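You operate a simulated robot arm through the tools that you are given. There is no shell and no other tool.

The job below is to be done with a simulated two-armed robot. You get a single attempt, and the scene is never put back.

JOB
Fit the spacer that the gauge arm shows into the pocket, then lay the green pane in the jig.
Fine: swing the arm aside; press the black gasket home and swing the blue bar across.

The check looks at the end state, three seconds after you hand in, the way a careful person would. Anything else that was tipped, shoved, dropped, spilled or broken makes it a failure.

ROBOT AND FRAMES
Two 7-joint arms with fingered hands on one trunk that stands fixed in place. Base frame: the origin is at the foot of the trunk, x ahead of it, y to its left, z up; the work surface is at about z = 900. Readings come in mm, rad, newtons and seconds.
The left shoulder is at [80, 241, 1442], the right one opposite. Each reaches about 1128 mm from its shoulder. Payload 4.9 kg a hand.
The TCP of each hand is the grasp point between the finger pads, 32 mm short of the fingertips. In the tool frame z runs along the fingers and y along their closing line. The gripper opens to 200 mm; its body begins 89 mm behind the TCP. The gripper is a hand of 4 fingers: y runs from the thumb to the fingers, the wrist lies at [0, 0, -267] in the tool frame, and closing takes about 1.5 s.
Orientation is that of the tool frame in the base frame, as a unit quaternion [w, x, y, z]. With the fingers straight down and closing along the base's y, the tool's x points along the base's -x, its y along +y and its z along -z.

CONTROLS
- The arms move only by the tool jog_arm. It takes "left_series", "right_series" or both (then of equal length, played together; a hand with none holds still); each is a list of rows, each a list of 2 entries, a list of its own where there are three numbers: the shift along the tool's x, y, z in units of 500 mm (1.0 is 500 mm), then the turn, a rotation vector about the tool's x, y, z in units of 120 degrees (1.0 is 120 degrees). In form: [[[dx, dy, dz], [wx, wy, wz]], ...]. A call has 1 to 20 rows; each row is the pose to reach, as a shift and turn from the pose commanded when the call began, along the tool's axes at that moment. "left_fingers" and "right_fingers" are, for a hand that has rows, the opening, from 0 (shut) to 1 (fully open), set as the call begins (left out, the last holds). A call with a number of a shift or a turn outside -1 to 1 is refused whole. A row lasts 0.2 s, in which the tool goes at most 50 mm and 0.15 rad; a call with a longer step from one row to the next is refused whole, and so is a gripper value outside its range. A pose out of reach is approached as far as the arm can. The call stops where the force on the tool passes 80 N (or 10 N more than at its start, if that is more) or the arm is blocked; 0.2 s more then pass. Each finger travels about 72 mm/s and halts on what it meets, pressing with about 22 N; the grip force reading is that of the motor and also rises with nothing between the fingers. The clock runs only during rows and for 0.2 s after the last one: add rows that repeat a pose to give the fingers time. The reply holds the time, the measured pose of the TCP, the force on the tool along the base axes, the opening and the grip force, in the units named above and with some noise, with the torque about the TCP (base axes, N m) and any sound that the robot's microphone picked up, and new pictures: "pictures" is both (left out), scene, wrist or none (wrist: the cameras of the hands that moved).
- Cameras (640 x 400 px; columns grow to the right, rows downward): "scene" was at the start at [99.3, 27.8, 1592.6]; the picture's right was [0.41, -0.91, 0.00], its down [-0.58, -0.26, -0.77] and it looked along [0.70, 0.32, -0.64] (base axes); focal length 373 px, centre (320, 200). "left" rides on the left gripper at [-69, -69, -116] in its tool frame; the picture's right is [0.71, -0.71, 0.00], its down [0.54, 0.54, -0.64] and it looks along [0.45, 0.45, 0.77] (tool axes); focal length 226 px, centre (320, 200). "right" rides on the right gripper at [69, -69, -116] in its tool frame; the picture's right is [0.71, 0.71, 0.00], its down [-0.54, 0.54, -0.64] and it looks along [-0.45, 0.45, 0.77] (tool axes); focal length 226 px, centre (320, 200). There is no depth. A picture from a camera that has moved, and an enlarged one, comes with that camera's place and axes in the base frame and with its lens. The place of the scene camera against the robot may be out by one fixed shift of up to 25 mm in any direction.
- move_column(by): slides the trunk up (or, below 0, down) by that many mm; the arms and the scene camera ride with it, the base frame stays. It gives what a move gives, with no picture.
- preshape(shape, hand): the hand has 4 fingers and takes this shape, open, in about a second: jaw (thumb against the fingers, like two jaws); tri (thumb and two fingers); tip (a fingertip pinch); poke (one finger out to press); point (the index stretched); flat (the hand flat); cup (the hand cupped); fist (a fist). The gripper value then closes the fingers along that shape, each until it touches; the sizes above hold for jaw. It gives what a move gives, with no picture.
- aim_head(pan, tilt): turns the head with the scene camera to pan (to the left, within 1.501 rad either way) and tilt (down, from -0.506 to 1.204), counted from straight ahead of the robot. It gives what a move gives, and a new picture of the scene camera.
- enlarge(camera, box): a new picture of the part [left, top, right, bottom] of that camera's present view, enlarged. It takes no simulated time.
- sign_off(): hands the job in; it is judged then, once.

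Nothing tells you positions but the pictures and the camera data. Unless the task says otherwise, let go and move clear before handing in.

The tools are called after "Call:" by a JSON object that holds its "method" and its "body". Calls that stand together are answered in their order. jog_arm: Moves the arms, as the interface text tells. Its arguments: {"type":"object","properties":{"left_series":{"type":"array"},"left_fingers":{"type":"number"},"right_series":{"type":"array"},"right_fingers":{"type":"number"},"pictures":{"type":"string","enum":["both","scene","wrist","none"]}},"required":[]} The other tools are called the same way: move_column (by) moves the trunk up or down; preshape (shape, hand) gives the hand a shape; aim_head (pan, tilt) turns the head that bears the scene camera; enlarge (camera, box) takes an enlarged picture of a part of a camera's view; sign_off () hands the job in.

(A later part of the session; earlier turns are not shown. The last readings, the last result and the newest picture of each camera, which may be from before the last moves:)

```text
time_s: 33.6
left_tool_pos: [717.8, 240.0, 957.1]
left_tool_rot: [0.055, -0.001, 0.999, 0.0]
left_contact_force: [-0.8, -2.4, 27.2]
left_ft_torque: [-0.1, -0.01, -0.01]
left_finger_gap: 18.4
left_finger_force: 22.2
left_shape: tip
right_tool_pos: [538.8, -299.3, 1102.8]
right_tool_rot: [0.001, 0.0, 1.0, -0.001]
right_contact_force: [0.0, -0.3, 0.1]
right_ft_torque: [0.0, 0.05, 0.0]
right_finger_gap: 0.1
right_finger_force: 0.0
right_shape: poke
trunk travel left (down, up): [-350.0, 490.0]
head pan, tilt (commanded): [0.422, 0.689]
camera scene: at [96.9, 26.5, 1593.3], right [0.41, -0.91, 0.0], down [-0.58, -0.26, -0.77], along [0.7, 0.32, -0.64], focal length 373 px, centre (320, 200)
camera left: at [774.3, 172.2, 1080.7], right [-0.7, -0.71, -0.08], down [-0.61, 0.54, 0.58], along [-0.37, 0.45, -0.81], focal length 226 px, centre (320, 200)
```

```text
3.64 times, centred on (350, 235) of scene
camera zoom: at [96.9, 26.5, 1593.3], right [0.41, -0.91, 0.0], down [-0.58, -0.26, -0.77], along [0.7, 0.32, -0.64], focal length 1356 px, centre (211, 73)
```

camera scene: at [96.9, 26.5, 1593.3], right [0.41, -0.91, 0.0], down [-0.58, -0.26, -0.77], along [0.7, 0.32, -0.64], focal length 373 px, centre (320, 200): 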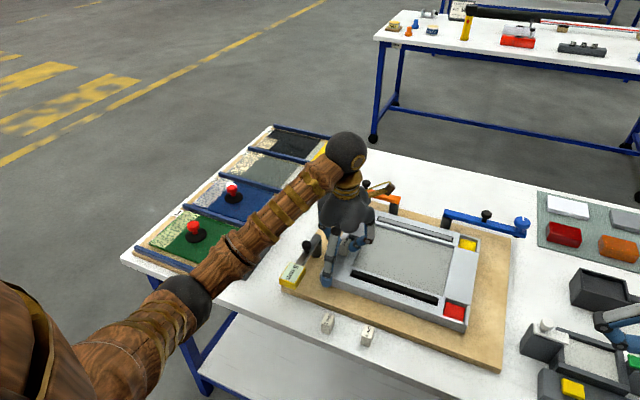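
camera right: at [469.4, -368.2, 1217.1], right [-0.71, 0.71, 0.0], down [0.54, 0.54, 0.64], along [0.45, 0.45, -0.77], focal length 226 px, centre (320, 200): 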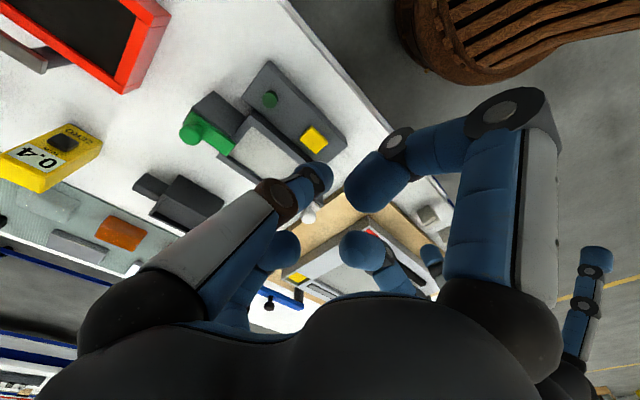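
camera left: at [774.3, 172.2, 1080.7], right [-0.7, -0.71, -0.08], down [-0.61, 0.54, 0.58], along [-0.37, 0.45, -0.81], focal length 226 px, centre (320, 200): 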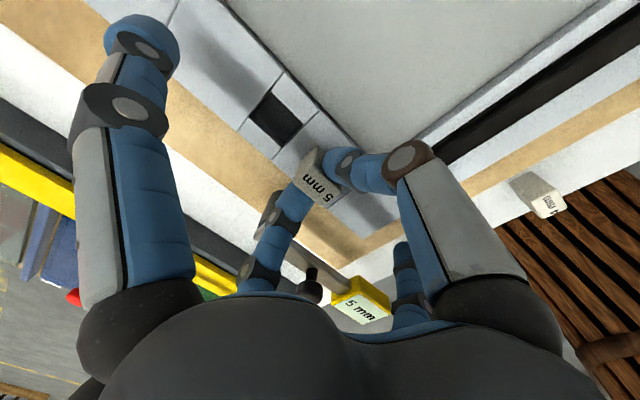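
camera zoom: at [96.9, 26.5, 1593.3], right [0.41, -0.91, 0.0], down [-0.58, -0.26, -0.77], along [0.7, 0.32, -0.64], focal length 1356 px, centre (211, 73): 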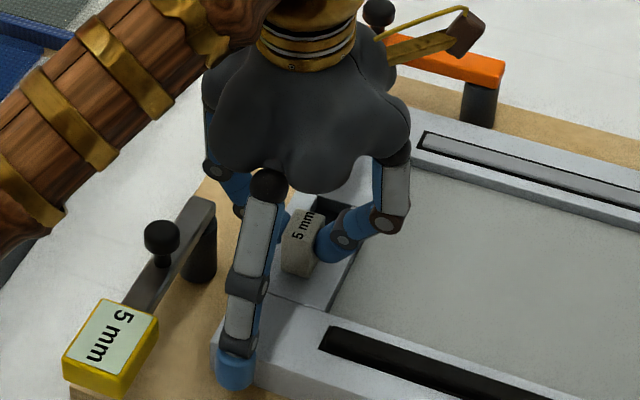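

The spacer touched the rail sooner than expected: it is taller (~33 mm), so about 12 mm of it protrudes below the tips and no re-grip is needed. I'll lift off and check the grip.

Call:
{"method": "jog_arm", "body": {"left_series": [[[-0.001, 0, -0.012], [0, 0, 0]], [[-0.0035, 0, -0.0358], [0, 0, 0]], [[-0.0035, 0, -0.0358], [0, 0, 0]]], "pictures": "wrist"}}

Call:
{"method": "enlarge", "body": {"camera": "left", "box": [260, 100, 390, 200]}}

Call:
{"method": "enlarge", "body": {"camera": "scene", "box": [330, 200, 390, 260]}}

```text
time_s: 34.4
left_tool_pos: [718.9, 240.5, 971.6]
left_tool_rot: [0.051, -0.001, 0.999, 0.0]
left_contact_force: [-0.6, -0.1, -1.3]
left_ft_torque: [-0.02, -0.04, -0.01]
left_finger_gap: 18.0
left_finger_force: 21.9
left_shape: tip
right_tool_pos: [539.9, -299.0, 1102.3]
right_tool_rot: [0.0, 0.0, 1.0, 0.0]
right_contact_force: [0.4, 0.7, -1.3]
right_ft_torque: [0.02, 0.0, 0.01]
right_finger_gap: 0.1
right_finger_force: 0.0
right_shape: poke
trunk travel left (down, up): [-350.0, 490.0]
head pan, tilt (commanded): [0.422, 0.689]
camera left: at [776.0, 172.6, 1094.6], right [-0.7, -0.71, -0.07], down [-0.61, 0.54, 0.58], along [-0.37, 0.45, -0.81], focal length 226 px, centre (320, 200)
```

left: 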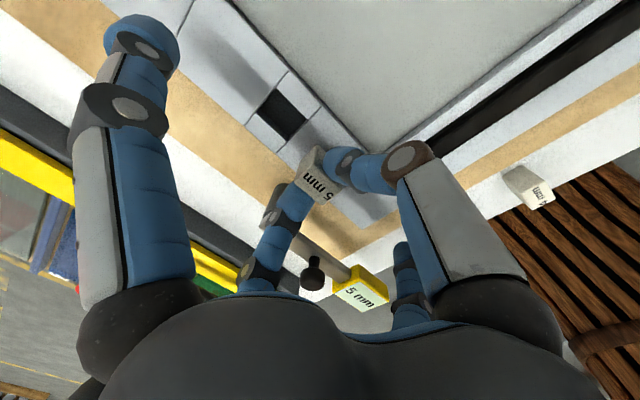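

```text
4.00 times, centred on (325, 150) of left
camera zoom: at [776.0, 172.6, 1094.6], right [-0.7, -0.71, -0.07], down [-0.61, 0.54, 0.58], along [-0.37, 0.45, -0.81], focal length 904 px, centre (300, 400)
```

zoom: 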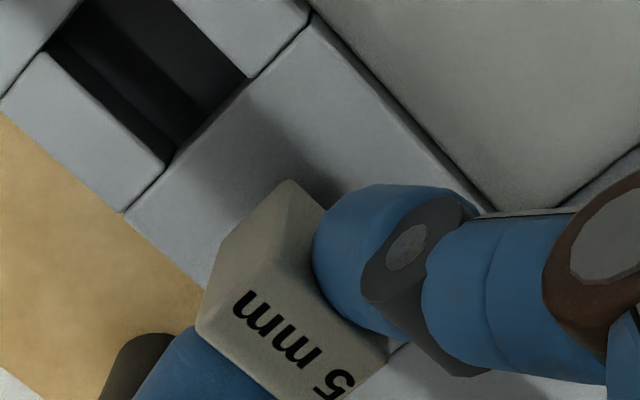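

```text
6.67 times, centred on (360, 230) of scene
camera zoom: at [98.9, 27.3, 1592.6], right [0.41, -0.91, 0.0], down [-0.58, -0.26, -0.77], along [0.7, 0.32, -0.64], focal length 2487 px, centre (53, 0)
```

zoom: 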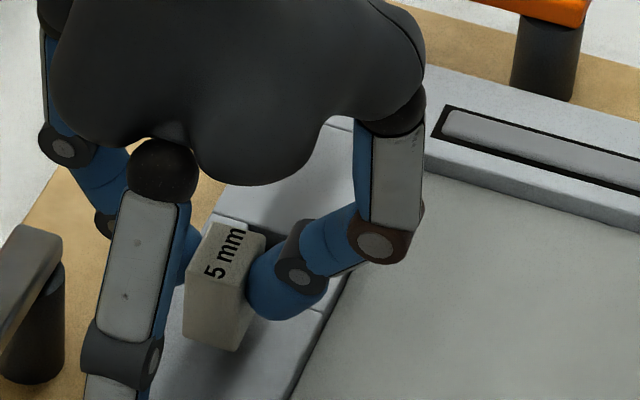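

The grip is sound, but the spacer is yawed about 5° relative to the pocket. I'll move it over the pocket, correcting that yaw, and hover just above the rim.

Call:
{"method": "jog_arm", "body": {"left_series": [[[-0.0471, -0.001, 0.0051], [0, 0, 0.023]], [[-0.0942, -0.002, 0.0102], [0, 0, 0.046]], [[-0.0942, -0.002, 0.0221], [0, 0, 0.046]], [[-0.0942, -0.002, 0.0221], [0, 0, 0.046]]], "pictures": "wrist"}}

Call:
{"method": "enlarge", "body": {"camera": "left", "box": [260, 100, 390, 200]}}

Call:
{"method": "enlarge", "body": {"camera": "scene", "box": [330, 200, 390, 260]}}

```text
time_s: 35.4
left_tool_pos: [767.5, 240.0, 966.3]
left_tool_rot: [0.051, 0.047, 0.998, 0.002]
left_contact_force: [0.2, 0.0, -0.9]
left_ft_torque: [0.0, -0.01, 0.0]
left_finger_gap: 17.6
left_finger_force: 22.5
left_shape: tip
right_tool_pos: [540.5, -298.5, 1100.8]
right_tool_rot: [0.0, 0.001, 1.0, 0.0]
right_contact_force: [-0.4, 0.3, 0.4]
right_ft_torque: [-0.02, -0.03, -0.04]
right_finger_gap: 0.0
right_finger_force: 0.2
right_shape: poke
trunk travel left (down, up): [-350.0, 490.0]
head pan, tilt (commanded): [0.422, 0.689]
camera left: at [817.2, 166.3, 1087.4], right [-0.77, -0.64, -0.08], down [-0.55, 0.59, 0.59], along [-0.33, 0.5, -0.8], focal length 226 px, centre (320, 200)
```

left: 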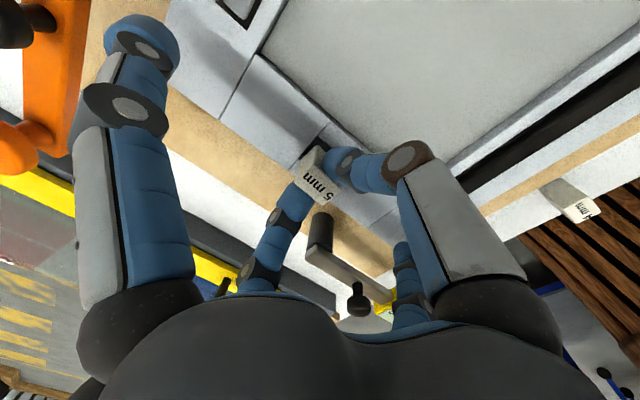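

```text
4.00 times, centred on (325, 150) of left
camera zoom: at [817.2, 166.3, 1087.4], right [-0.77, -0.64, -0.08], down [-0.55, 0.59, 0.59], along [-0.33, 0.5, -0.8], focal length 904 px, centre (300, 400)
```

zoom: 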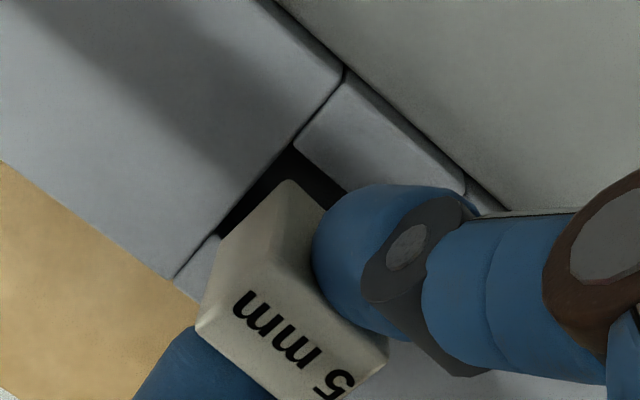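

```text
6.67 times, centred on (360, 230) of scene
camera zoom: at [99.4, 27.3, 1592.6], right [0.41, -0.91, 0.0], down [-0.58, -0.26, -0.77], along [0.7, 0.32, -0.64], focal length 2487 px, centre (53, 0)
```

zoom: 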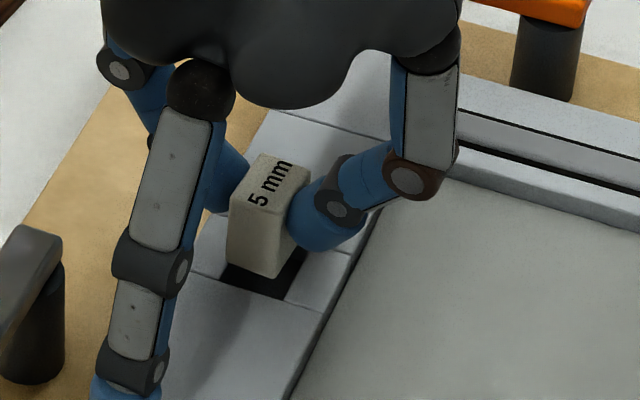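

The spacer's lower corner sits about 2 mm inside the pocket edge in both directions, so it is well centred. I'll lower 12 mm and watch the force.

Call:
{"method": "jog_arm", "body": {"left_series": [[[0.0008, -0.0001, 0.008], [0, 0, 0]], [[0.0017, -0.0002, 0.016], [0, 0, 0]], [[0.0025, -0.0002, 0.0239], [0, 0, 0]], [[0.0025, -0.0002, 0.0239], [0, 0, 0]]], "pictures": "wrist"}}

Call:
{"method": "enlarge", "body": {"camera": "left", "box": [260, 100, 390, 200]}}

Call:
{"method": "enlarge", "body": {"camera": "scene", "box": [330, 200, 390, 260]}}

```text
time_s: 36.4
left_tool_pos: [767.5, 239.4, 953.4]
left_tool_rot: [0.052, 0.047, 0.998, 0.003]
left_contact_force: [0.3, 0.5, -0.1]
left_ft_torque: [-0.02, -0.03, 0.0]
left_finger_gap: 17.8
left_finger_force: 21.5
left_shape: tip
right_tool_pos: [540.2, -297.9, 1102.3]
right_tool_rot: [0.0, 0.0, 1.0, 0.0]
right_contact_force: [0.5, 0.1, -0.6]
right_ft_torque: [-0.02, 0.0, -0.03]
right_finger_gap: 0.0
right_finger_force: 0.0
right_shape: poke
trunk travel left (down, up): [-350.0, 490.0]
head pan, tilt (commanded): [0.422, 0.689]
camera left: at [817.3, 166.1, 1076.0], right [-0.77, -0.64, -0.08], down [-0.55, 0.59, 0.59], along [-0.33, 0.5, -0.8], focal length 226 px, centre (320, 200)
```

left: 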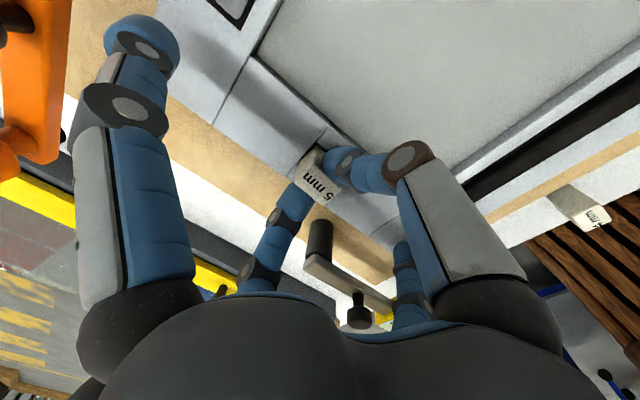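

```text
4.00 times, centred on (325, 150) of left
camera zoom: at [817.3, 166.1, 1076.0], right [-0.77, -0.64, -0.08], down [-0.55, 0.59, 0.59], along [-0.33, 0.5, -0.8], focal length 904 px, centre (300, 400)
```

zoom: 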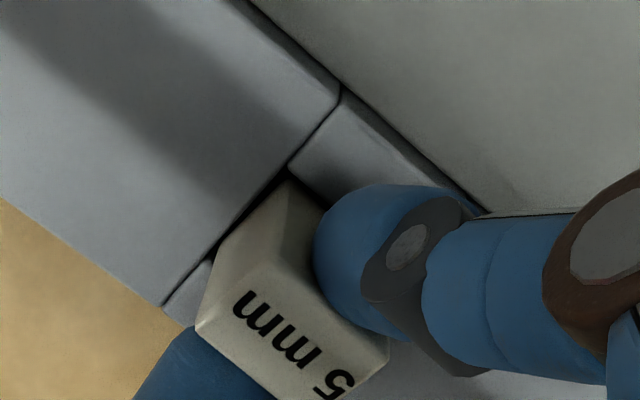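

```text
6.67 times, centred on (360, 230) of scene
camera zoom: at [99.2, 27.6, 1592.6], right [0.41, -0.91, 0.0], down [-0.58, -0.26, -0.77], along [0.7, 0.32, -0.64], focal length 2487 px, centre (53, 0)
```

zoom: 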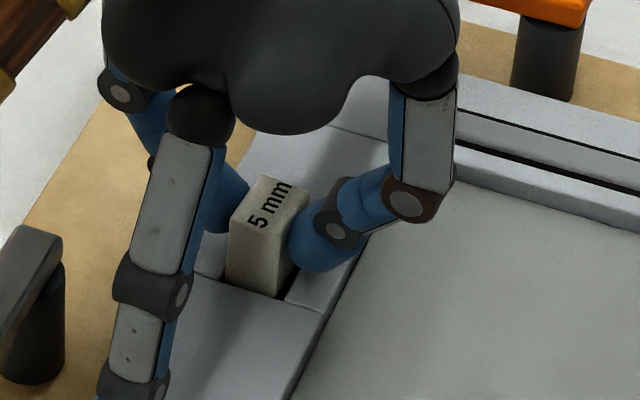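

No force, and the spacer is entering the pocket. I'll lower a further 7 mm.

Call:
{"method": "jog_arm", "body": {"left_series": [[[0.0005, -0.001, 0.005], [0, 0, 0]], [[0.001, -0.002, 0.01], [0, 0, 0]], [[0.0015, -0.002, 0.014], [0, 0, 0]], [[0.0015, -0.002, 0.014], [0, 0, 0]]], "pictures": "wrist"}}

Call:
{"method": "enlarge", "body": {"camera": "scene", "box": [330, 200, 390, 260]}}

Call:
{"method": "enlarge", "body": {"camera": "left", "box": [260, 100, 390, 200]}}

```text
time_s: 37.4
left_tool_pos: [767.0, 237.6, 946.5]
left_tool_rot: [0.052, 0.048, 0.997, 0.003]
left_contact_force: [0.8, 0.5, 6.7]
left_ft_torque: [-0.01, 0.09, 0.03]
left_finger_gap: 18.1
left_finger_force: 22.4
left_shape: tip
right_tool_pos: [541.0, -298.2, 1102.6]
right_tool_rot: [0.0, 0.0, 1.0, -0.001]
right_contact_force: [-0.3, 0.4, 0.4]
right_ft_torque: [0.01, 0.01, 0.0]
right_finger_gap: 0.0
right_finger_force: 0.1
right_shape: poke
trunk travel left (down, up): [-350.0, 490.0]
head pan, tilt (commanded): [0.422, 0.689]
camera left: at [816.9, 164.9, 1069.1], right [-0.77, -0.64, -0.08], down [-0.55, 0.59, 0.59], along [-0.33, 0.5, -0.8], focal length 226 px, centre (320, 200)
```

left: 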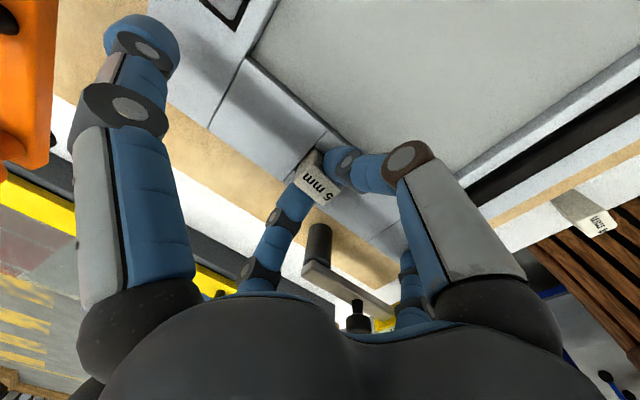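

```text
6.67 times, centred on (360, 230) of scene
camera zoom: at [98.7, 27.4, 1592.8], right [0.41, -0.91, 0.0], down [-0.58, -0.26, -0.77], along [0.7, 0.32, -0.64], focal length 2487 px, centre (53, 0)
```

zoom: 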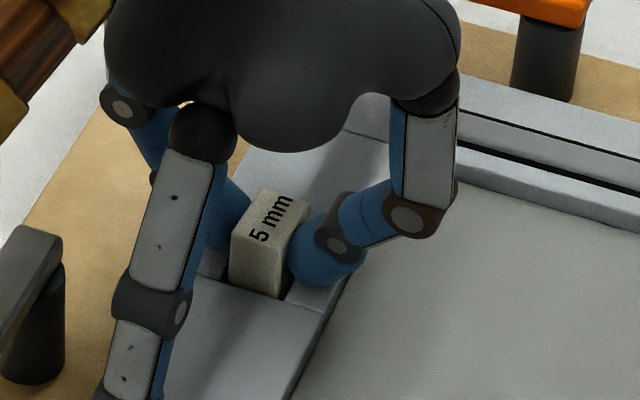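

```text
4.00 times, centred on (325, 150) of left
camera zoom: at [816.9, 164.9, 1069.1], right [-0.77, -0.64, -0.08], down [-0.55, 0.59, 0.59], along [-0.33, 0.5, -0.8], focal length 904 px, centre (300, 400)
```

zoom: 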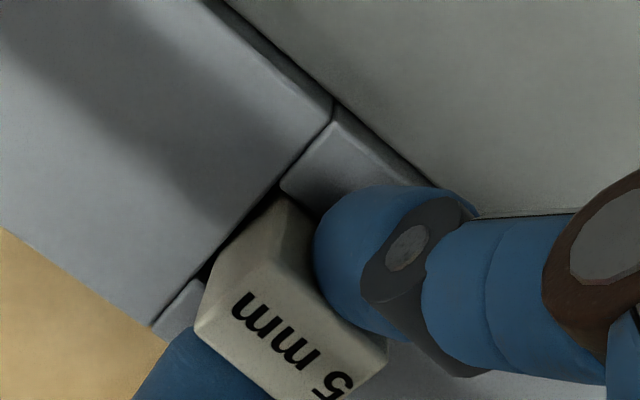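

The spacer is about 10 mm into the pocket with light contact (~7 N). I'll open the fingers to release it.

Call:
{"method": "jog_arm", "body": {"left_series": [[[0, 0, 0], [0, 0, 0]], [[0, 0, 0], [0, 0, 0]], [[0, 0, 0], [0, 0, 0]], [[0, 0, 0], [0, 0, 0]]], "left_fingers": 0.22, "pictures": "wrist"}}

Call:
{"method": "enlarge", "body": {"camera": "scene", "box": [330, 200, 390, 260]}}

Call:
{"method": "enlarge", "body": {"camera": "left", "box": [260, 100, 390, 200]}}

```text
time_s: 38.4
left_tool_pos: [767.5, 239.5, 945.3]
left_tool_rot: [0.051, 0.048, 0.998, 0.002]
left_contact_force: [0.5, -0.7, 0.5]
left_ft_torque: [0.0, 0.03, -0.01]
left_finger_gap: 43.7
left_finger_force: 0.0
left_shape: tip
right_tool_pos: [541.2, -298.7, 1100.9]
right_tool_rot: [0.001, 0.0, 1.0, 0.001]
right_contact_force: [0.1, -0.4, 0.0]
right_ft_torque: [-0.01, 0.02, 0.01]
right_finger_gap: 0.1
right_finger_force: 0.2
right_shape: poke
trunk travel left (down, up): [-350.0, 490.0]
head pan, tilt (commanded): [0.422, 0.689]
camera left: at [817.2, 164.7, 1068.1], right [-0.77, -0.64, -0.08], down [-0.55, 0.59, 0.59], along [-0.33, 0.5, -0.8], focal length 226 px, centre (320, 200)
```

left: 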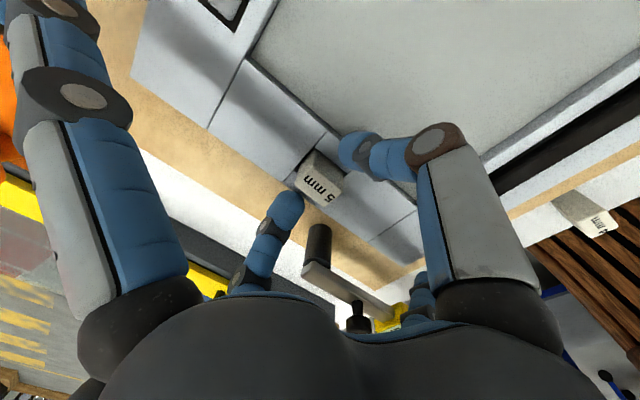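

```text
6.67 times, centred on (360, 230) of scene
camera zoom: at [99.4, 27.5, 1592.6], right [0.41, -0.91, 0.0], down [-0.58, -0.26, -0.77], along [0.7, 0.32, -0.64], focal length 2487 px, centre (53, 0)
```

zoom: 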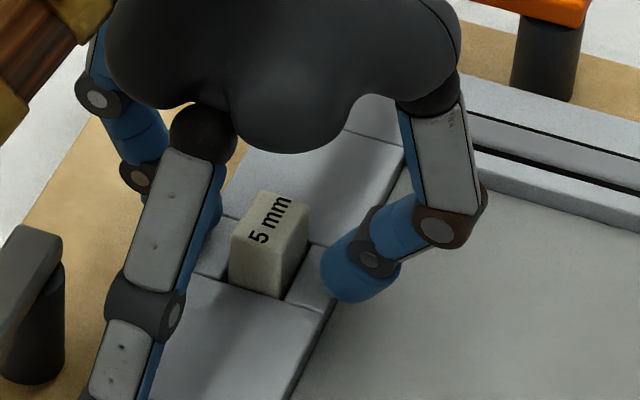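

```text
4.00 times, centred on (325, 150) of left
camera zoom: at [817.2, 164.7, 1068.1], right [-0.77, -0.64, -0.08], down [-0.55, 0.59, 0.59], along [-0.33, 0.5, -0.8], focal length 904 px, centre (300, 400)
```

zoom: 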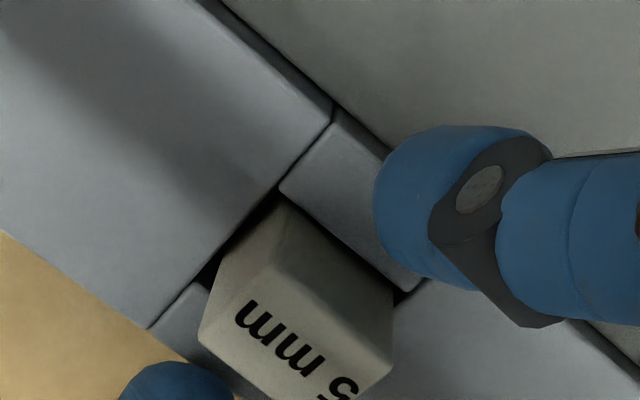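

The spacer stands in the pocket, apparently resting on its floor. I'll raise the hand straight up and inspect.

Call:
{"method": "jog_arm", "body": {"left_series": [[[-0.0042, 0.0004, -0.04], [0, 0, 0]], [[-0.0105, 0.001, -0.1], [0, 0, 0]], [[-0.0169, 0.0016, -0.16], [0, 0, 0]], [[-0.0211, 0.002, -0.2], [0, 0, 0]], [[-0.0211, 0.002, -0.2], [0, 0, 0]]]}}

Call:
{"method": "enlarge", "body": {"camera": "left", "box": [240, 60, 400, 180]}}

Call:
{"method": "enlarge", "body": {"camera": "scene", "box": [320, 200, 400, 270]}}

```text
time_s: 39.6
left_tool_pos: [768.0, 240.0, 1048.2]
left_tool_rot: [0.052, 0.048, 0.997, 0.003]
left_contact_force: [0.2, -0.2, 0.1]
left_ft_torque: [0.01, 0.02, 0.0]
left_finger_gap: 43.9
left_finger_force: 0.1
left_shape: tip
right_tool_pos: [541.0, -299.2, 1100.6]
right_tool_rot: [0.0, 0.0, 1.0, 0.0]
right_contact_force: [0.4, -0.6, -0.6]
right_ft_torque: [0.0, 0.0, -0.03]
right_finger_gap: 0.0
right_finger_force: 0.2
right_shape: poke
trunk travel left (down, up): [-350.0, 490.0]
head pan, tilt (commanded): [0.422, 0.689]
camera scene: at [99.5, 27.5, 1592.6], right [0.41, -0.91, 0.0], down [-0.58, -0.26, -0.77], along [0.7, 0.32, -0.64], focal length 373 px, centre (320, 200)
camera left: at [817.6, 166.2, 1170.0], right [-0.77, -0.64, -0.08], down [-0.55, 0.59, 0.59], along [-0.33, 0.5, -0.8], focal length 226 px, centre (320, 200)
```

scene: 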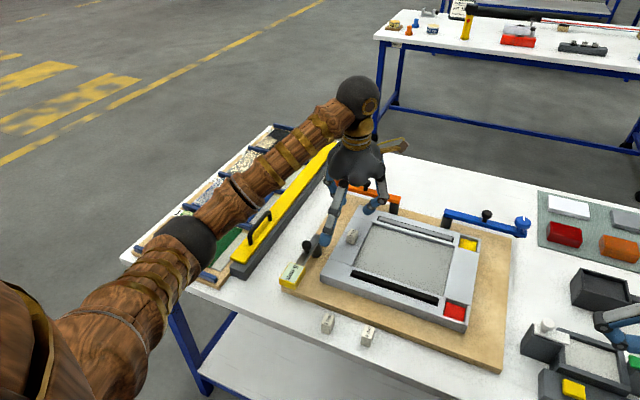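
left: 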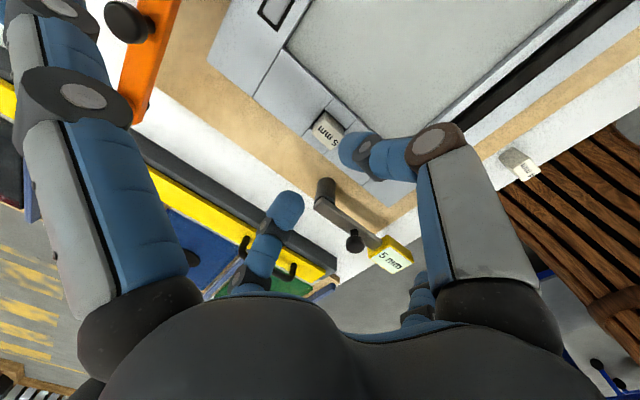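

```text
3.33 times, centred on (320, 120) of left
camera zoom: at [817.6, 166.2, 1170.0], right [-0.77, -0.64, -0.08], down [-0.55, 0.59, 0.59], along [-0.33, 0.5, -0.8], focal length 754 px, centre (320, 467)
```

zoom: 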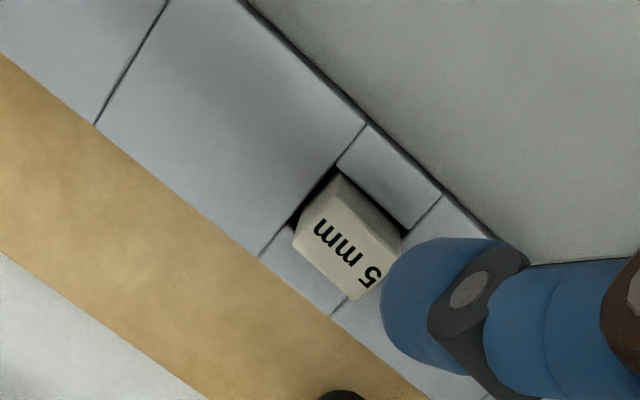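

```text
5.71 times, centred on (360, 235) of scene
camera zoom: at [99.5, 27.5, 1592.6], right [0.41, -0.91, 0.0], down [-0.58, -0.26, -0.77], along [0.7, 0.32, -0.64], focal length 2131 px, centre (91, 0)
```

zoom: 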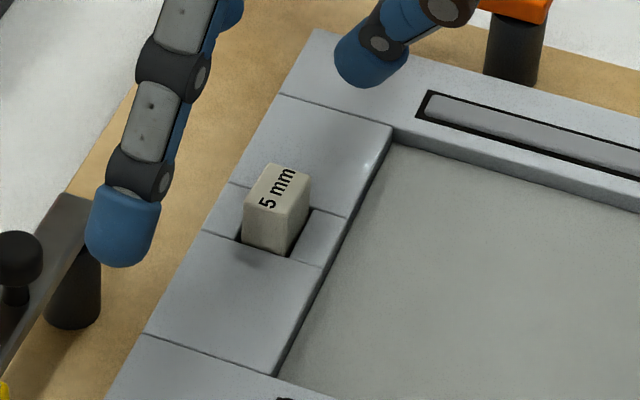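

The spacer stands upright inside the pocket outline. I'll compare how far it stands out with the other spacers on the table, to judge whether it is fully seated.

Call:
{"method": "enlarge", "body": {"camera": "scene", "box": [340, 220, 372, 250]}}

Call:
{"method": "enlarge", "body": {"camera": "scene", "box": [312, 305, 344, 335]}}

Call:
{"method": "enlarge", "body": {"camera": "left", "box": [300, 95, 350, 135]}}

```text
13.33 times, centred on (356, 235) of scene
camera zoom: at [99.5, 27.5, 1592.6], right [0.41, -0.91, 0.0], down [-0.58, -0.26, -0.77], along [0.7, 0.32, -0.64], focal length 4973 px, centre (-160, -267)
```

zoom: 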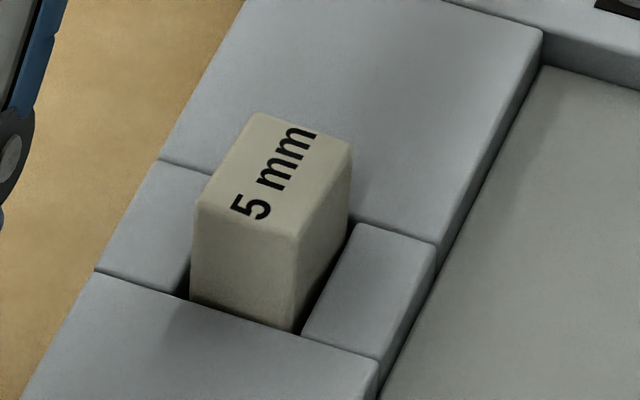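

```text
13.33 times, centred on (328, 320) of scene
camera zoom: at [99.5, 27.5, 1592.6], right [0.41, -0.91, 0.0], down [-0.58, -0.26, -0.77], along [0.7, 0.32, -0.64], focal length 4973 px, centre (213, -1400)
```

zoom: 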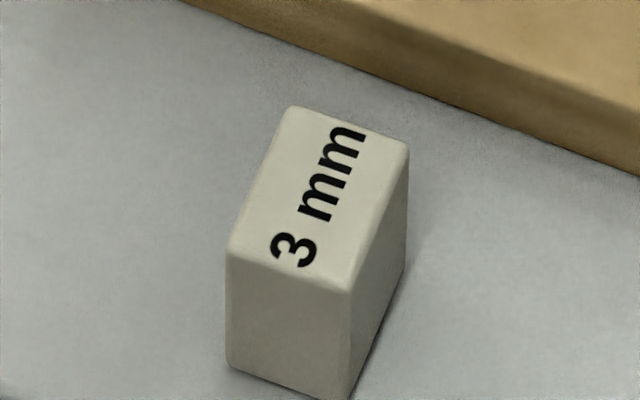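

```text
10.00 times, centred on (325, 115) of left
camera zoom: at [817.6, 166.2, 1170.0], right [-0.77, -0.64, -0.08], down [-0.55, 0.59, 0.59], along [-0.33, 0.5, -0.8], focal length 2261 px, centre (270, 1050)
```

zoom: 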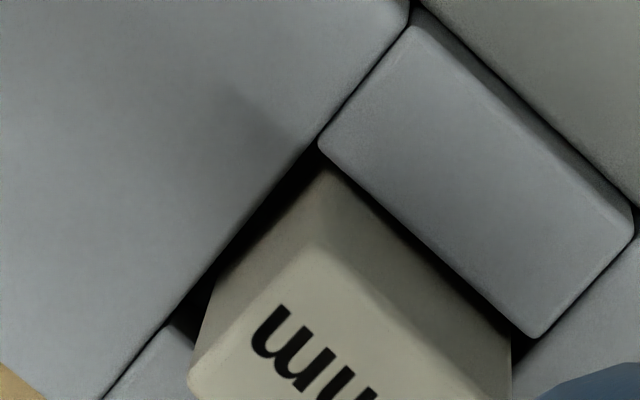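

Allowing for perspective, about 24 of its ~31 mm is visible, so the spacer is seated in a pocket roughly 8–10 mm deep. Next is the green pane, whose knob I place at about (633, 637, top 926). I'll straighten the left hand, set the jaw shape and go above it.

Call:
{"method": "preshape", "body": {"shape": "jaw", "hand": "left"}}

Call:
{"method": "jog_arm", "body": {"left_series": [[[0.0341, 0.0765, -0.0052], [0.0008, 0.0167, -0.0153]], [[0.0681, 0.153, -0.0105], [0.0016, 0.0333, -0.0305]], [[0.1022, 0.2294, -0.0157], [0.0024, 0.05, -0.0458]], [[0.1362, 0.3059, -0.021], [0.0024, 0.05, -0.0458]], [[0.1703, 0.3824, -0.0262], [0.0024, 0.05, -0.0458]], [[0.2044, 0.4589, -0.0314], [0.0024, 0.05, -0.0458]], [[0.2384, 0.5354, -0.0367], [0.0024, 0.05, -0.0458]], [[0.2725, 0.6118, -0.0419], [0.0024, 0.05, -0.0458]], [[0.3065, 0.6883, -0.0472], [0.0024, 0.05, -0.0458]], [[0.3406, 0.7648, -0.0524], [0.0024, 0.05, -0.0458]], [[0.3406, 0.7648, -0.0524], [0.0024, 0.05, -0.0458]]]}}

Call:
{"method": "enlarge", "body": {"camera": "left", "box": [200, 0, 440, 200]}}

Call:
{"method": "enlarge", "body": {"camera": "scene", "box": [280, 170, 520, 340]}}

```text
time_s: 40.5
left_tool_pos: [767.8, 240.1, 1047.3]
left_tool_rot: [0.052, 0.047, 0.998, 0.003]
left_contact_force: [0.3, 0.0, 1.4]
left_ft_torque: [0.02, 0.02, 0.0]
left_finger_gap: 200.4
left_finger_force: 0.0
left_shape: jaw
right_tool_pos: [539.4, -299.2, 1102.0]
right_tool_rot: [0.001, 0.0, 1.0, 0.0]
right_contact_force: [-1.1, 0.0, 0.3]
right_ft_torque: [0.01, 0.01, 0.0]
right_finger_gap: 0.0
right_finger_force: 0.2
right_shape: poke
trunk travel left (down, up): [-350.0, 490.0]
head pan, tilt (commanded): [0.422, 0.689]
```

```text
time_s: 42.9
left_tool_pos: [631.6, 636.1, 1058.6]
left_tool_rot: [-0.001, -0.001, 1.0, 0.0]
left_contact_force: [0.4, -0.4, 1.0]
left_ft_torque: [-0.01, 0.0, 0.0]
left_finger_gap: 200.1
left_finger_force: 0.0
left_shape: jaw
right_tool_pos: [540.4, -299.6, 1101.3]
right_tool_rot: [0.0, -0.001, 1.0, 0.0]
right_contact_force: [-0.3, 1.1, 1.0]
right_ft_torque: [0.0, -0.01, 0.02]
right_finger_gap: 0.0
right_finger_force: 0.0
right_shape: poke
trunk travel left (down, up): [-350.0, 490.0]
head pan, tilt (commanded): [0.422, 0.689]
camera scene: at [99.8, 26.7, 1592.6], right [0.41, -0.91, 0.0], down [-0.58, -0.26, -0.77], along [0.7, 0.32, -0.64], focal length 373 px, centre (320, 200)
camera left: at [701.5, 567.9, 1175.7], right [-0.71, -0.71, 0.0], down [-0.54, 0.54, 0.64], along [-0.46, 0.45, -0.77], focal length 226 px, centre (320, 200)
```

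scene: 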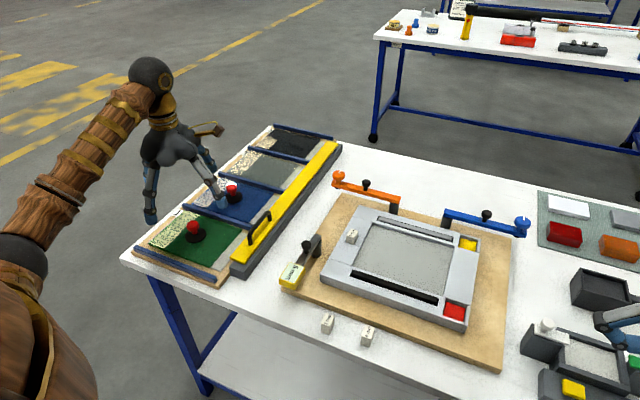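
left: 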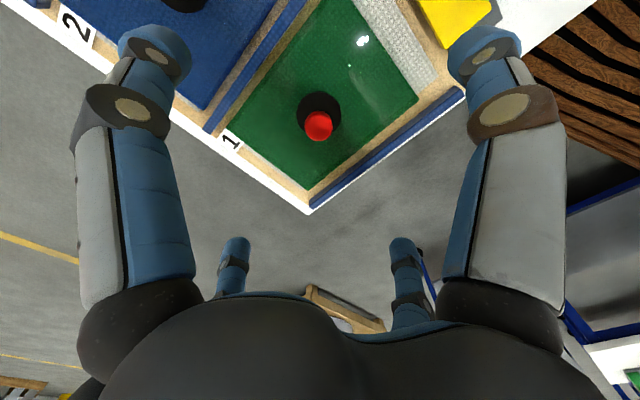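

```text
2.00 times, centred on (320, 100) of left
camera zoom: at [701.5, 567.9, 1175.7], right [-0.71, -0.71, 0.0], down [-0.54, 0.54, 0.64], along [-0.46, 0.45, -0.77], focal length 452 px, centre (320, 400)
```

zoom: 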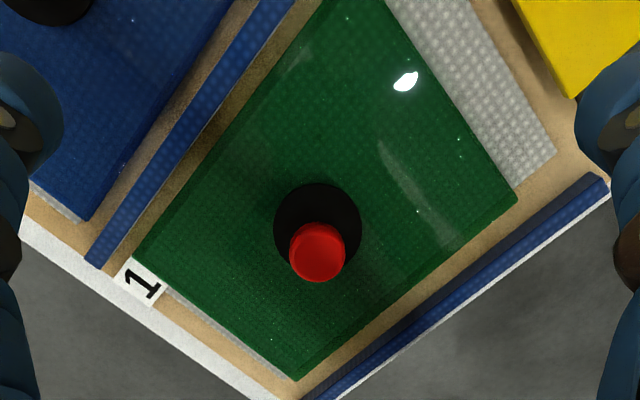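

```text
2.35 times, centred on (400, 255) of scene
camera zoom: at [99.8, 26.7, 1592.6], right [0.41, -0.91, 0.0], down [-0.58, -0.26, -0.77], along [0.7, 0.32, -0.64], focal length 878 px, centre (132, 71)
```

zoom: 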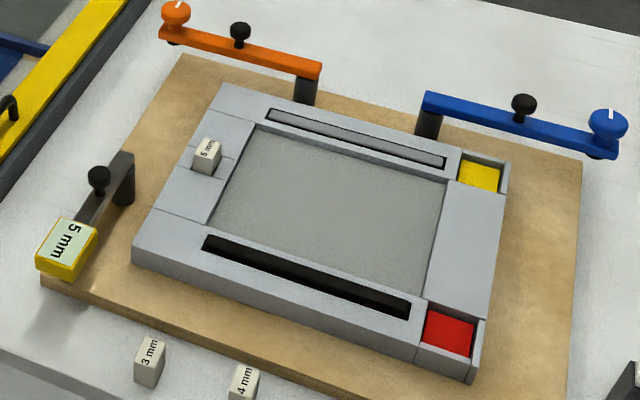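

The left hand is above the green pane's knob at about (632.5, 639). I'll narrow the jaw and descend most of the way, then look.

Call:
{"method": "jog_arm", "body": {"left_series": [[[-0.002, 0.006, 0], [0, 0, 0]], [[-0.002, 0.006, 0.04], [0, 0, 0]], [[-0.002, 0.006, 0.08], [0, 0, 0]], [[-0.002, 0.006, 0.12], [0, 0, 0]], [[-0.002, 0.006, 0.16], [0, 0, 0]], [[-0.002, 0.006, 0.19], [0, 0, 0]], [[-0.002, 0.006, 0.19], [0, 0, 0]]], "left_fingers": 0.4}}

Call:
{"method": "enlarge", "body": {"camera": "left", "box": [220, 60, 420, 220]}}

Call:
{"method": "enlarge", "body": {"camera": "scene", "box": [120, 130, 280, 290]}}

```text
time_s: 44.5
left_tool_pos: [633.2, 638.7, 964.6]
left_tool_rot: [0.0, 0.0, 1.0, 0.0]
left_contact_force: [0.2, 0.7, 0.5]
left_ft_torque: [-0.03, 0.02, -0.02]
left_finger_gap: 80.4
left_finger_force: 0.0
left_shape: jaw
right_tool_pos: [540.4, -298.3, 1101.7]
right_tool_rot: [0.0, 0.0, 1.0, 0.0]
right_contact_force: [0.4, -0.2, -0.6]
right_ft_torque: [0.03, -0.02, 0.01]
right_finger_gap: 0.0
right_finger_force: 0.2
right_shape: poke
trunk travel left (down, up): [-350.0, 490.0]
head pan, tilt (commanded): [0.422, 0.689]
camera scene: at [99.0, 27.6, 1592.6], right [0.41, -0.91, 0.0], down [-0.58, -0.26, -0.77], along [0.7, 0.32, -0.64], focal length 373 px, centre (320, 200)
camera left: at [700.7, 570.5, 1080.4], right [-0.71, -0.71, 0.0], down [-0.54, 0.54, 0.64], along [-0.46, 0.45, -0.77], focal length 226 px, centre (320, 200)
```

scene: 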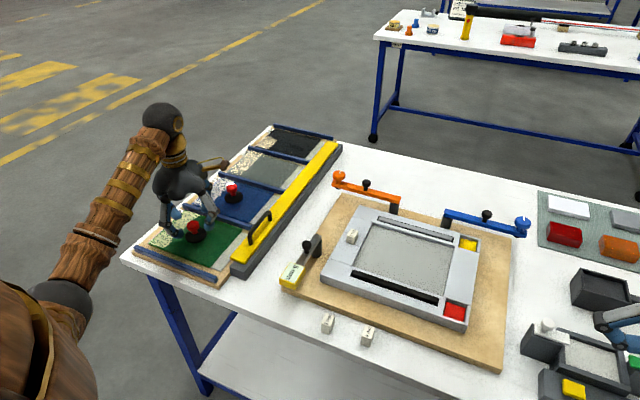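
left: 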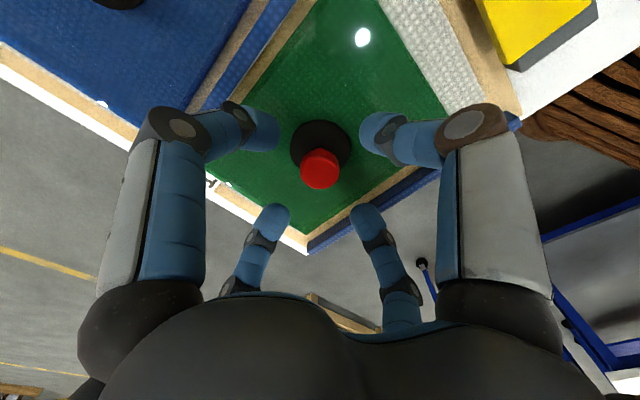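

```text
2.50 times, centred on (320, 140) of left
camera zoom: at [700.7, 570.5, 1080.4], right [-0.71, -0.71, 0.0], down [-0.54, 0.54, 0.64], along [-0.46, 0.45, -0.77], focal length 565 px, centre (320, 350)
```

zoom: 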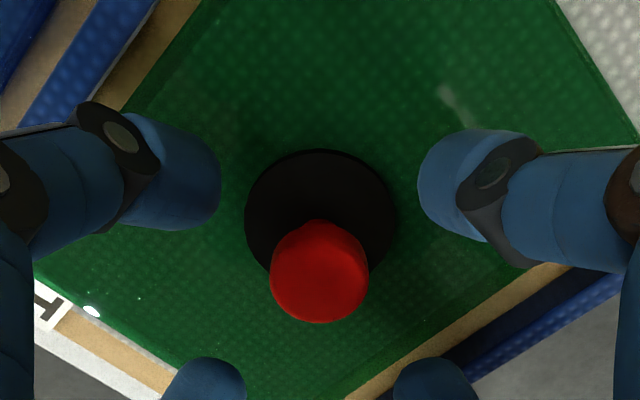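

```text
2.50 times, centred on (200, 210) of scene
camera zoom: at [99.0, 27.6, 1592.6], right [0.41, -0.91, 0.0], down [-0.58, -0.26, -0.77], along [0.7, 0.32, -0.64], focal length 932 px, centre (620, 175)
```

zoom: 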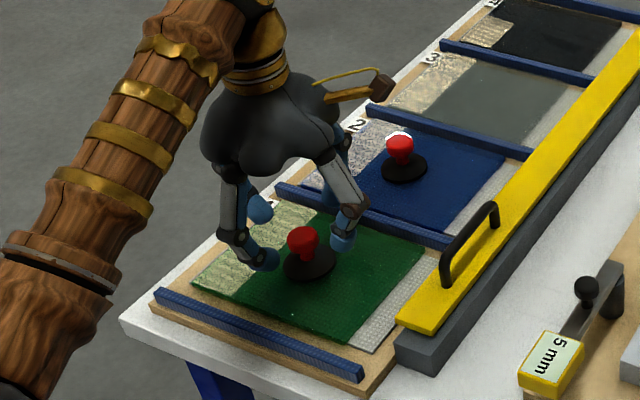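

The knob is centred under the hand, its top at about z 925. I'll descend to bring the fingertips to the neck under the red head.

Call:
{"method": "jog_arm", "body": {"left_series": [[[0, 0, 0.02], [0, 0, 0]], [[0, 0, 0.04], [0, 0, 0]], [[0, 0, 0.054], [0, 0, 0]], [[0, 0, 0.066], [0, 0, 0]], [[0, 0, 0.066], [0, 0, 0]]], "pictures": "wrist"}}

Call:
{"method": "enlarge", "body": {"camera": "left", "box": [220, 80, 420, 240]}}

Call:
{"method": "enlarge", "body": {"camera": "scene", "box": [140, 180, 260, 290]}}

```text
time_s: 45.7
left_tool_pos: [632.1, 638.7, 930.9]
left_tool_rot: [-0.001, -0.001, 1.0, -0.001]
left_contact_force: [-0.6, 0.4, -0.6]
left_ft_torque: [-0.02, -0.01, -0.01]
left_finger_gap: 80.3
left_finger_force: 0.1
left_shape: jaw
right_tool_pos: [539.7, -298.2, 1101.5]
right_tool_rot: [0.0, 0.0, 1.0, -0.001]
right_contact_force: [0.4, 0.3, -0.4]
right_ft_torque: [-0.01, -0.01, 0.0]
right_finger_gap: 0.1
right_finger_force: 0.1
right_shape: poke
trunk travel left (down, up): [-350.0, 490.0]
head pan, tilt (commanded): [0.422, 0.689]
camera left: at [701.0, 571.4, 1047.8], right [-0.71, -0.71, 0.0], down [-0.54, 0.54, 0.64], along [-0.46, 0.45, -0.77], focal length 226 px, centre (320, 200)
```

left: 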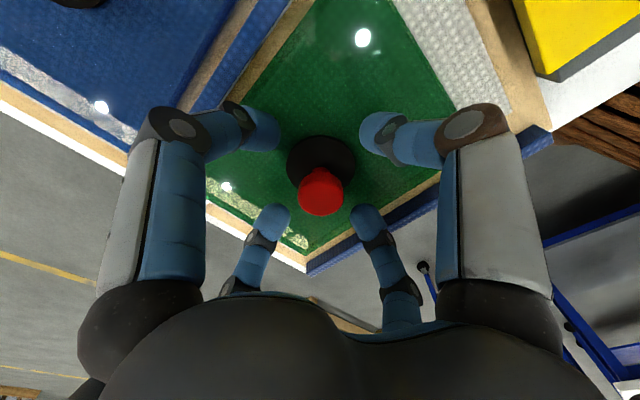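

```text
2.50 times, centred on (320, 160) of left
camera zoom: at [701.0, 571.4, 1047.8], right [-0.71, -0.71, 0.0], down [-0.54, 0.54, 0.64], along [-0.46, 0.45, -0.77], focal length 565 px, centre (320, 300)
```

zoom: 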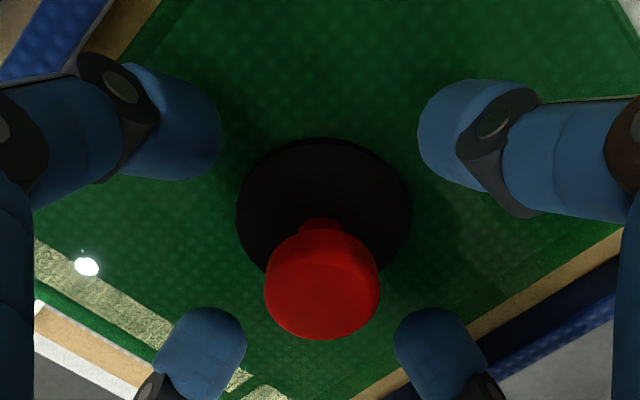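

```text
3.64 times, centred on (200, 235) of scene
camera zoom: at [99.1, 27.6, 1592.6], right [0.41, -0.91, 0.0], down [-0.58, -0.26, -0.77], along [0.7, 0.32, -0.64], focal length 1356 px, centre (756, 73)
```

zoom: 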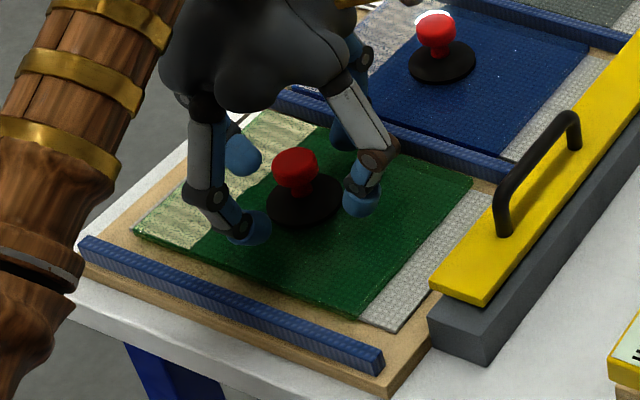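

The fingertips surround the knob evenly at neck height. Closing the jaw on it.

Call:
{"method": "jog_arm", "body": {"left_series": [[[0, 0, 0], [0, 0, 0]], [[0, 0, 0], [0, 0, 0]], [[0, 0, 0], [0, 0, 0]], [[0, 0, 0], [0, 0, 0]], [[0, 0, 0], [0, 0, 0]], [[0, 0, 0], [0, 0, 0]], [[0, 0, 0], [0, 0, 0]]], "left_fingers": 0.0, "pictures": "wrist"}}

Call:
{"method": "enlarge", "body": {"camera": "left", "box": [220, 80, 420, 240]}}

Call:
{"method": "enlarge", "body": {"camera": "scene", "box": [140, 180, 260, 290]}}

```text
time_s: 47.3
left_tool_pos: [631.8, 638.7, 929.8]
left_tool_rot: [-0.001, -0.001, 1.0, 0.0]
left_contact_force: [-1.6, 1.3, 0.4]
left_ft_torque: [0.37, 0.21, 0.02]
left_finger_gap: 13.7
left_finger_force: 21.7
left_shape: jaw
right_tool_pos: [540.6, -298.6, 1101.1]
right_tool_rot: [0.0, 0.0, 1.0, 0.001]
right_contact_force: [0.0, -0.1, -0.1]
right_ft_torque: [-0.02, 0.03, 0.0]
right_finger_gap: 0.0
right_finger_force: 0.0
right_shape: poke
trunk travel left (down, up): [-350.0, 490.0]
head pan, tilt (commanded): [0.422, 0.689]
camera left: at [701.2, 571.6, 1047.4], right [-0.71, -0.71, 0.0], down [-0.54, 0.54, 0.64], along [-0.46, 0.45, -0.77], focal length 226 px, centre (320, 200)
```

left: 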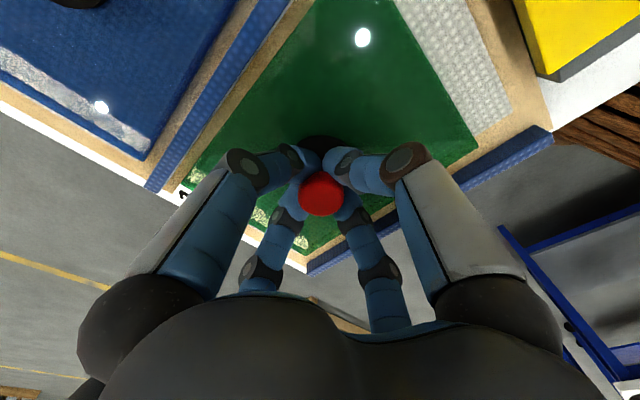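

```text
2.50 times, centred on (320, 160) of left
camera zoom: at [701.2, 571.6, 1047.4], right [-0.71, -0.71, 0.0], down [-0.54, 0.54, 0.64], along [-0.46, 0.45, -0.77], focal length 565 px, centre (320, 300)
```

zoom: 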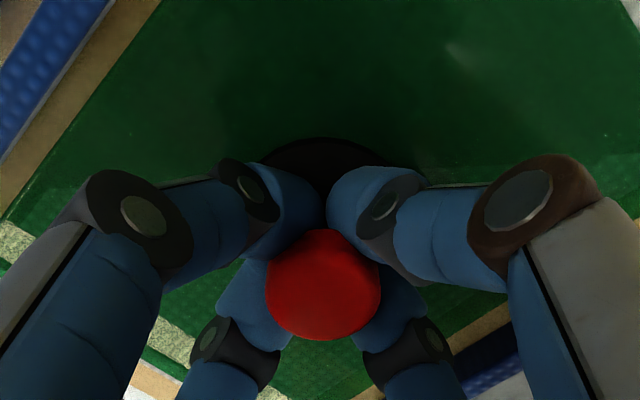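

```text
3.64 times, centred on (200, 235) of scene
camera zoom: at [99.5, 28.1, 1592.6], right [0.41, -0.91, 0.0], down [-0.58, -0.26, -0.77], along [0.7, 0.32, -0.64], focal length 1356 px, centre (756, 73)
```

zoom: 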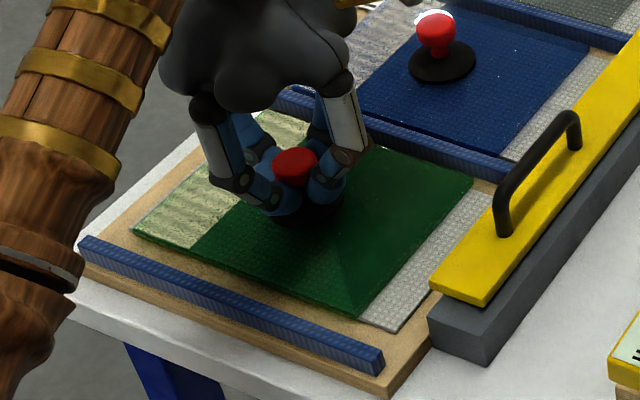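

All four fingers have closed around the neck, caging the head. I'll lift the pane straight up.

Call:
{"method": "jog_arm", "body": {"left_series": [[[0, 0, -0.01], [0, 0, 0]], [[0, 0, -0.03], [0, 0, 0]], [[0, 0, -0.07], [0, 0, 0]], [[0, 0, -0.12], [0, 0, 0]], [[0, 0, -0.17], [0, 0, 0]], [[0, 0, -0.22], [0, 0, 0]], [[0, 0, -0.24], [0, 0, 0]], [[0, 0, -0.24], [0, 0, 0]]]}}

Call:
{"method": "enlarge", "body": {"camera": "scene", "box": [120, 120, 280, 290]}}

```text
time_s: 49.1
left_tool_pos: [632.2, 640.0, 1051.3]
left_tool_rot: [0.0, 0.0, 1.0, -0.001]
left_contact_force: [-0.5, -0.5, -6.3]
left_ft_torque: [-0.06, 0.0, 0.02]
left_finger_gap: 13.8
left_finger_force: 22.2
left_shape: jaw
right_tool_pos: [540.6, -298.5, 1102.5]
right_tool_rot: [0.0, 0.0, 1.0, 0.0]
right_contact_force: [-0.3, 0.6, 0.0]
right_ft_torque: [-0.01, 0.01, 0.02]
right_finger_gap: 0.2
right_finger_force: 0.1
right_shape: poke
trunk travel left (down, up): [-350.0, 490.0]
head pan, tilt (commanded): [0.422, 0.689]
camera scene: at [99.9, 28.6, 1592.5], right [0.41, -0.91, 0.0], down [-0.58, -0.26, -0.77], along [0.7, 0.32, -0.64], focal length 373 px, centre (320, 200)
camera left: at [702.2, 571.3, 1167.3], right [-0.71, -0.71, 0.0], down [-0.54, 0.54, 0.64], along [-0.46, 0.45, -0.77], focal length 226 px, centre (320, 200)
```

scene: 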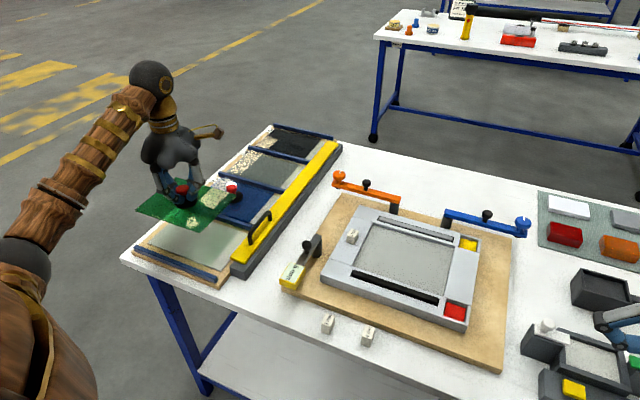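
left: 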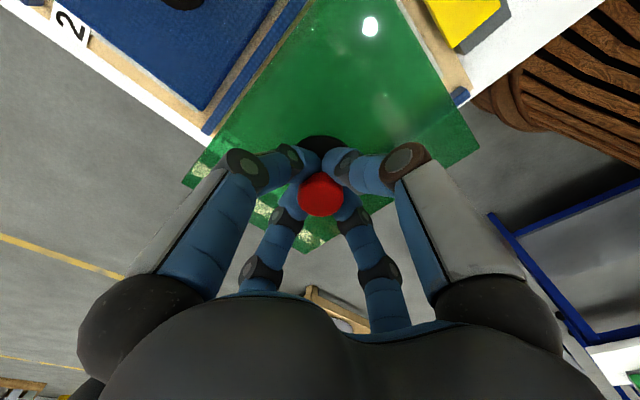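

```text
2.35 times, centred on (200, 205) of scene
camera zoom: at [99.9, 28.6, 1592.5], right [0.41, -0.91, 0.0], down [-0.58, -0.26, -0.77], along [0.7, 0.32, -0.64], focal length 878 px, centre (602, 188)
```

zoom: 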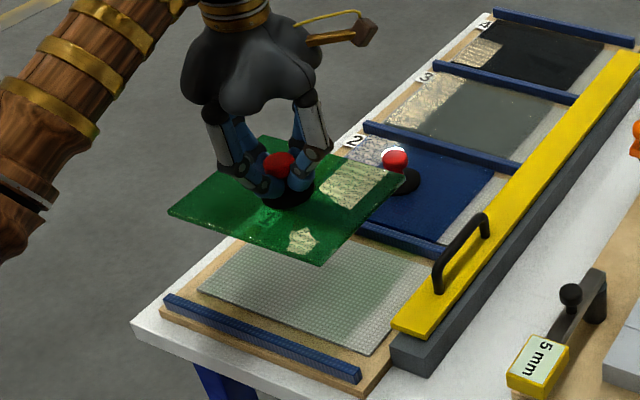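

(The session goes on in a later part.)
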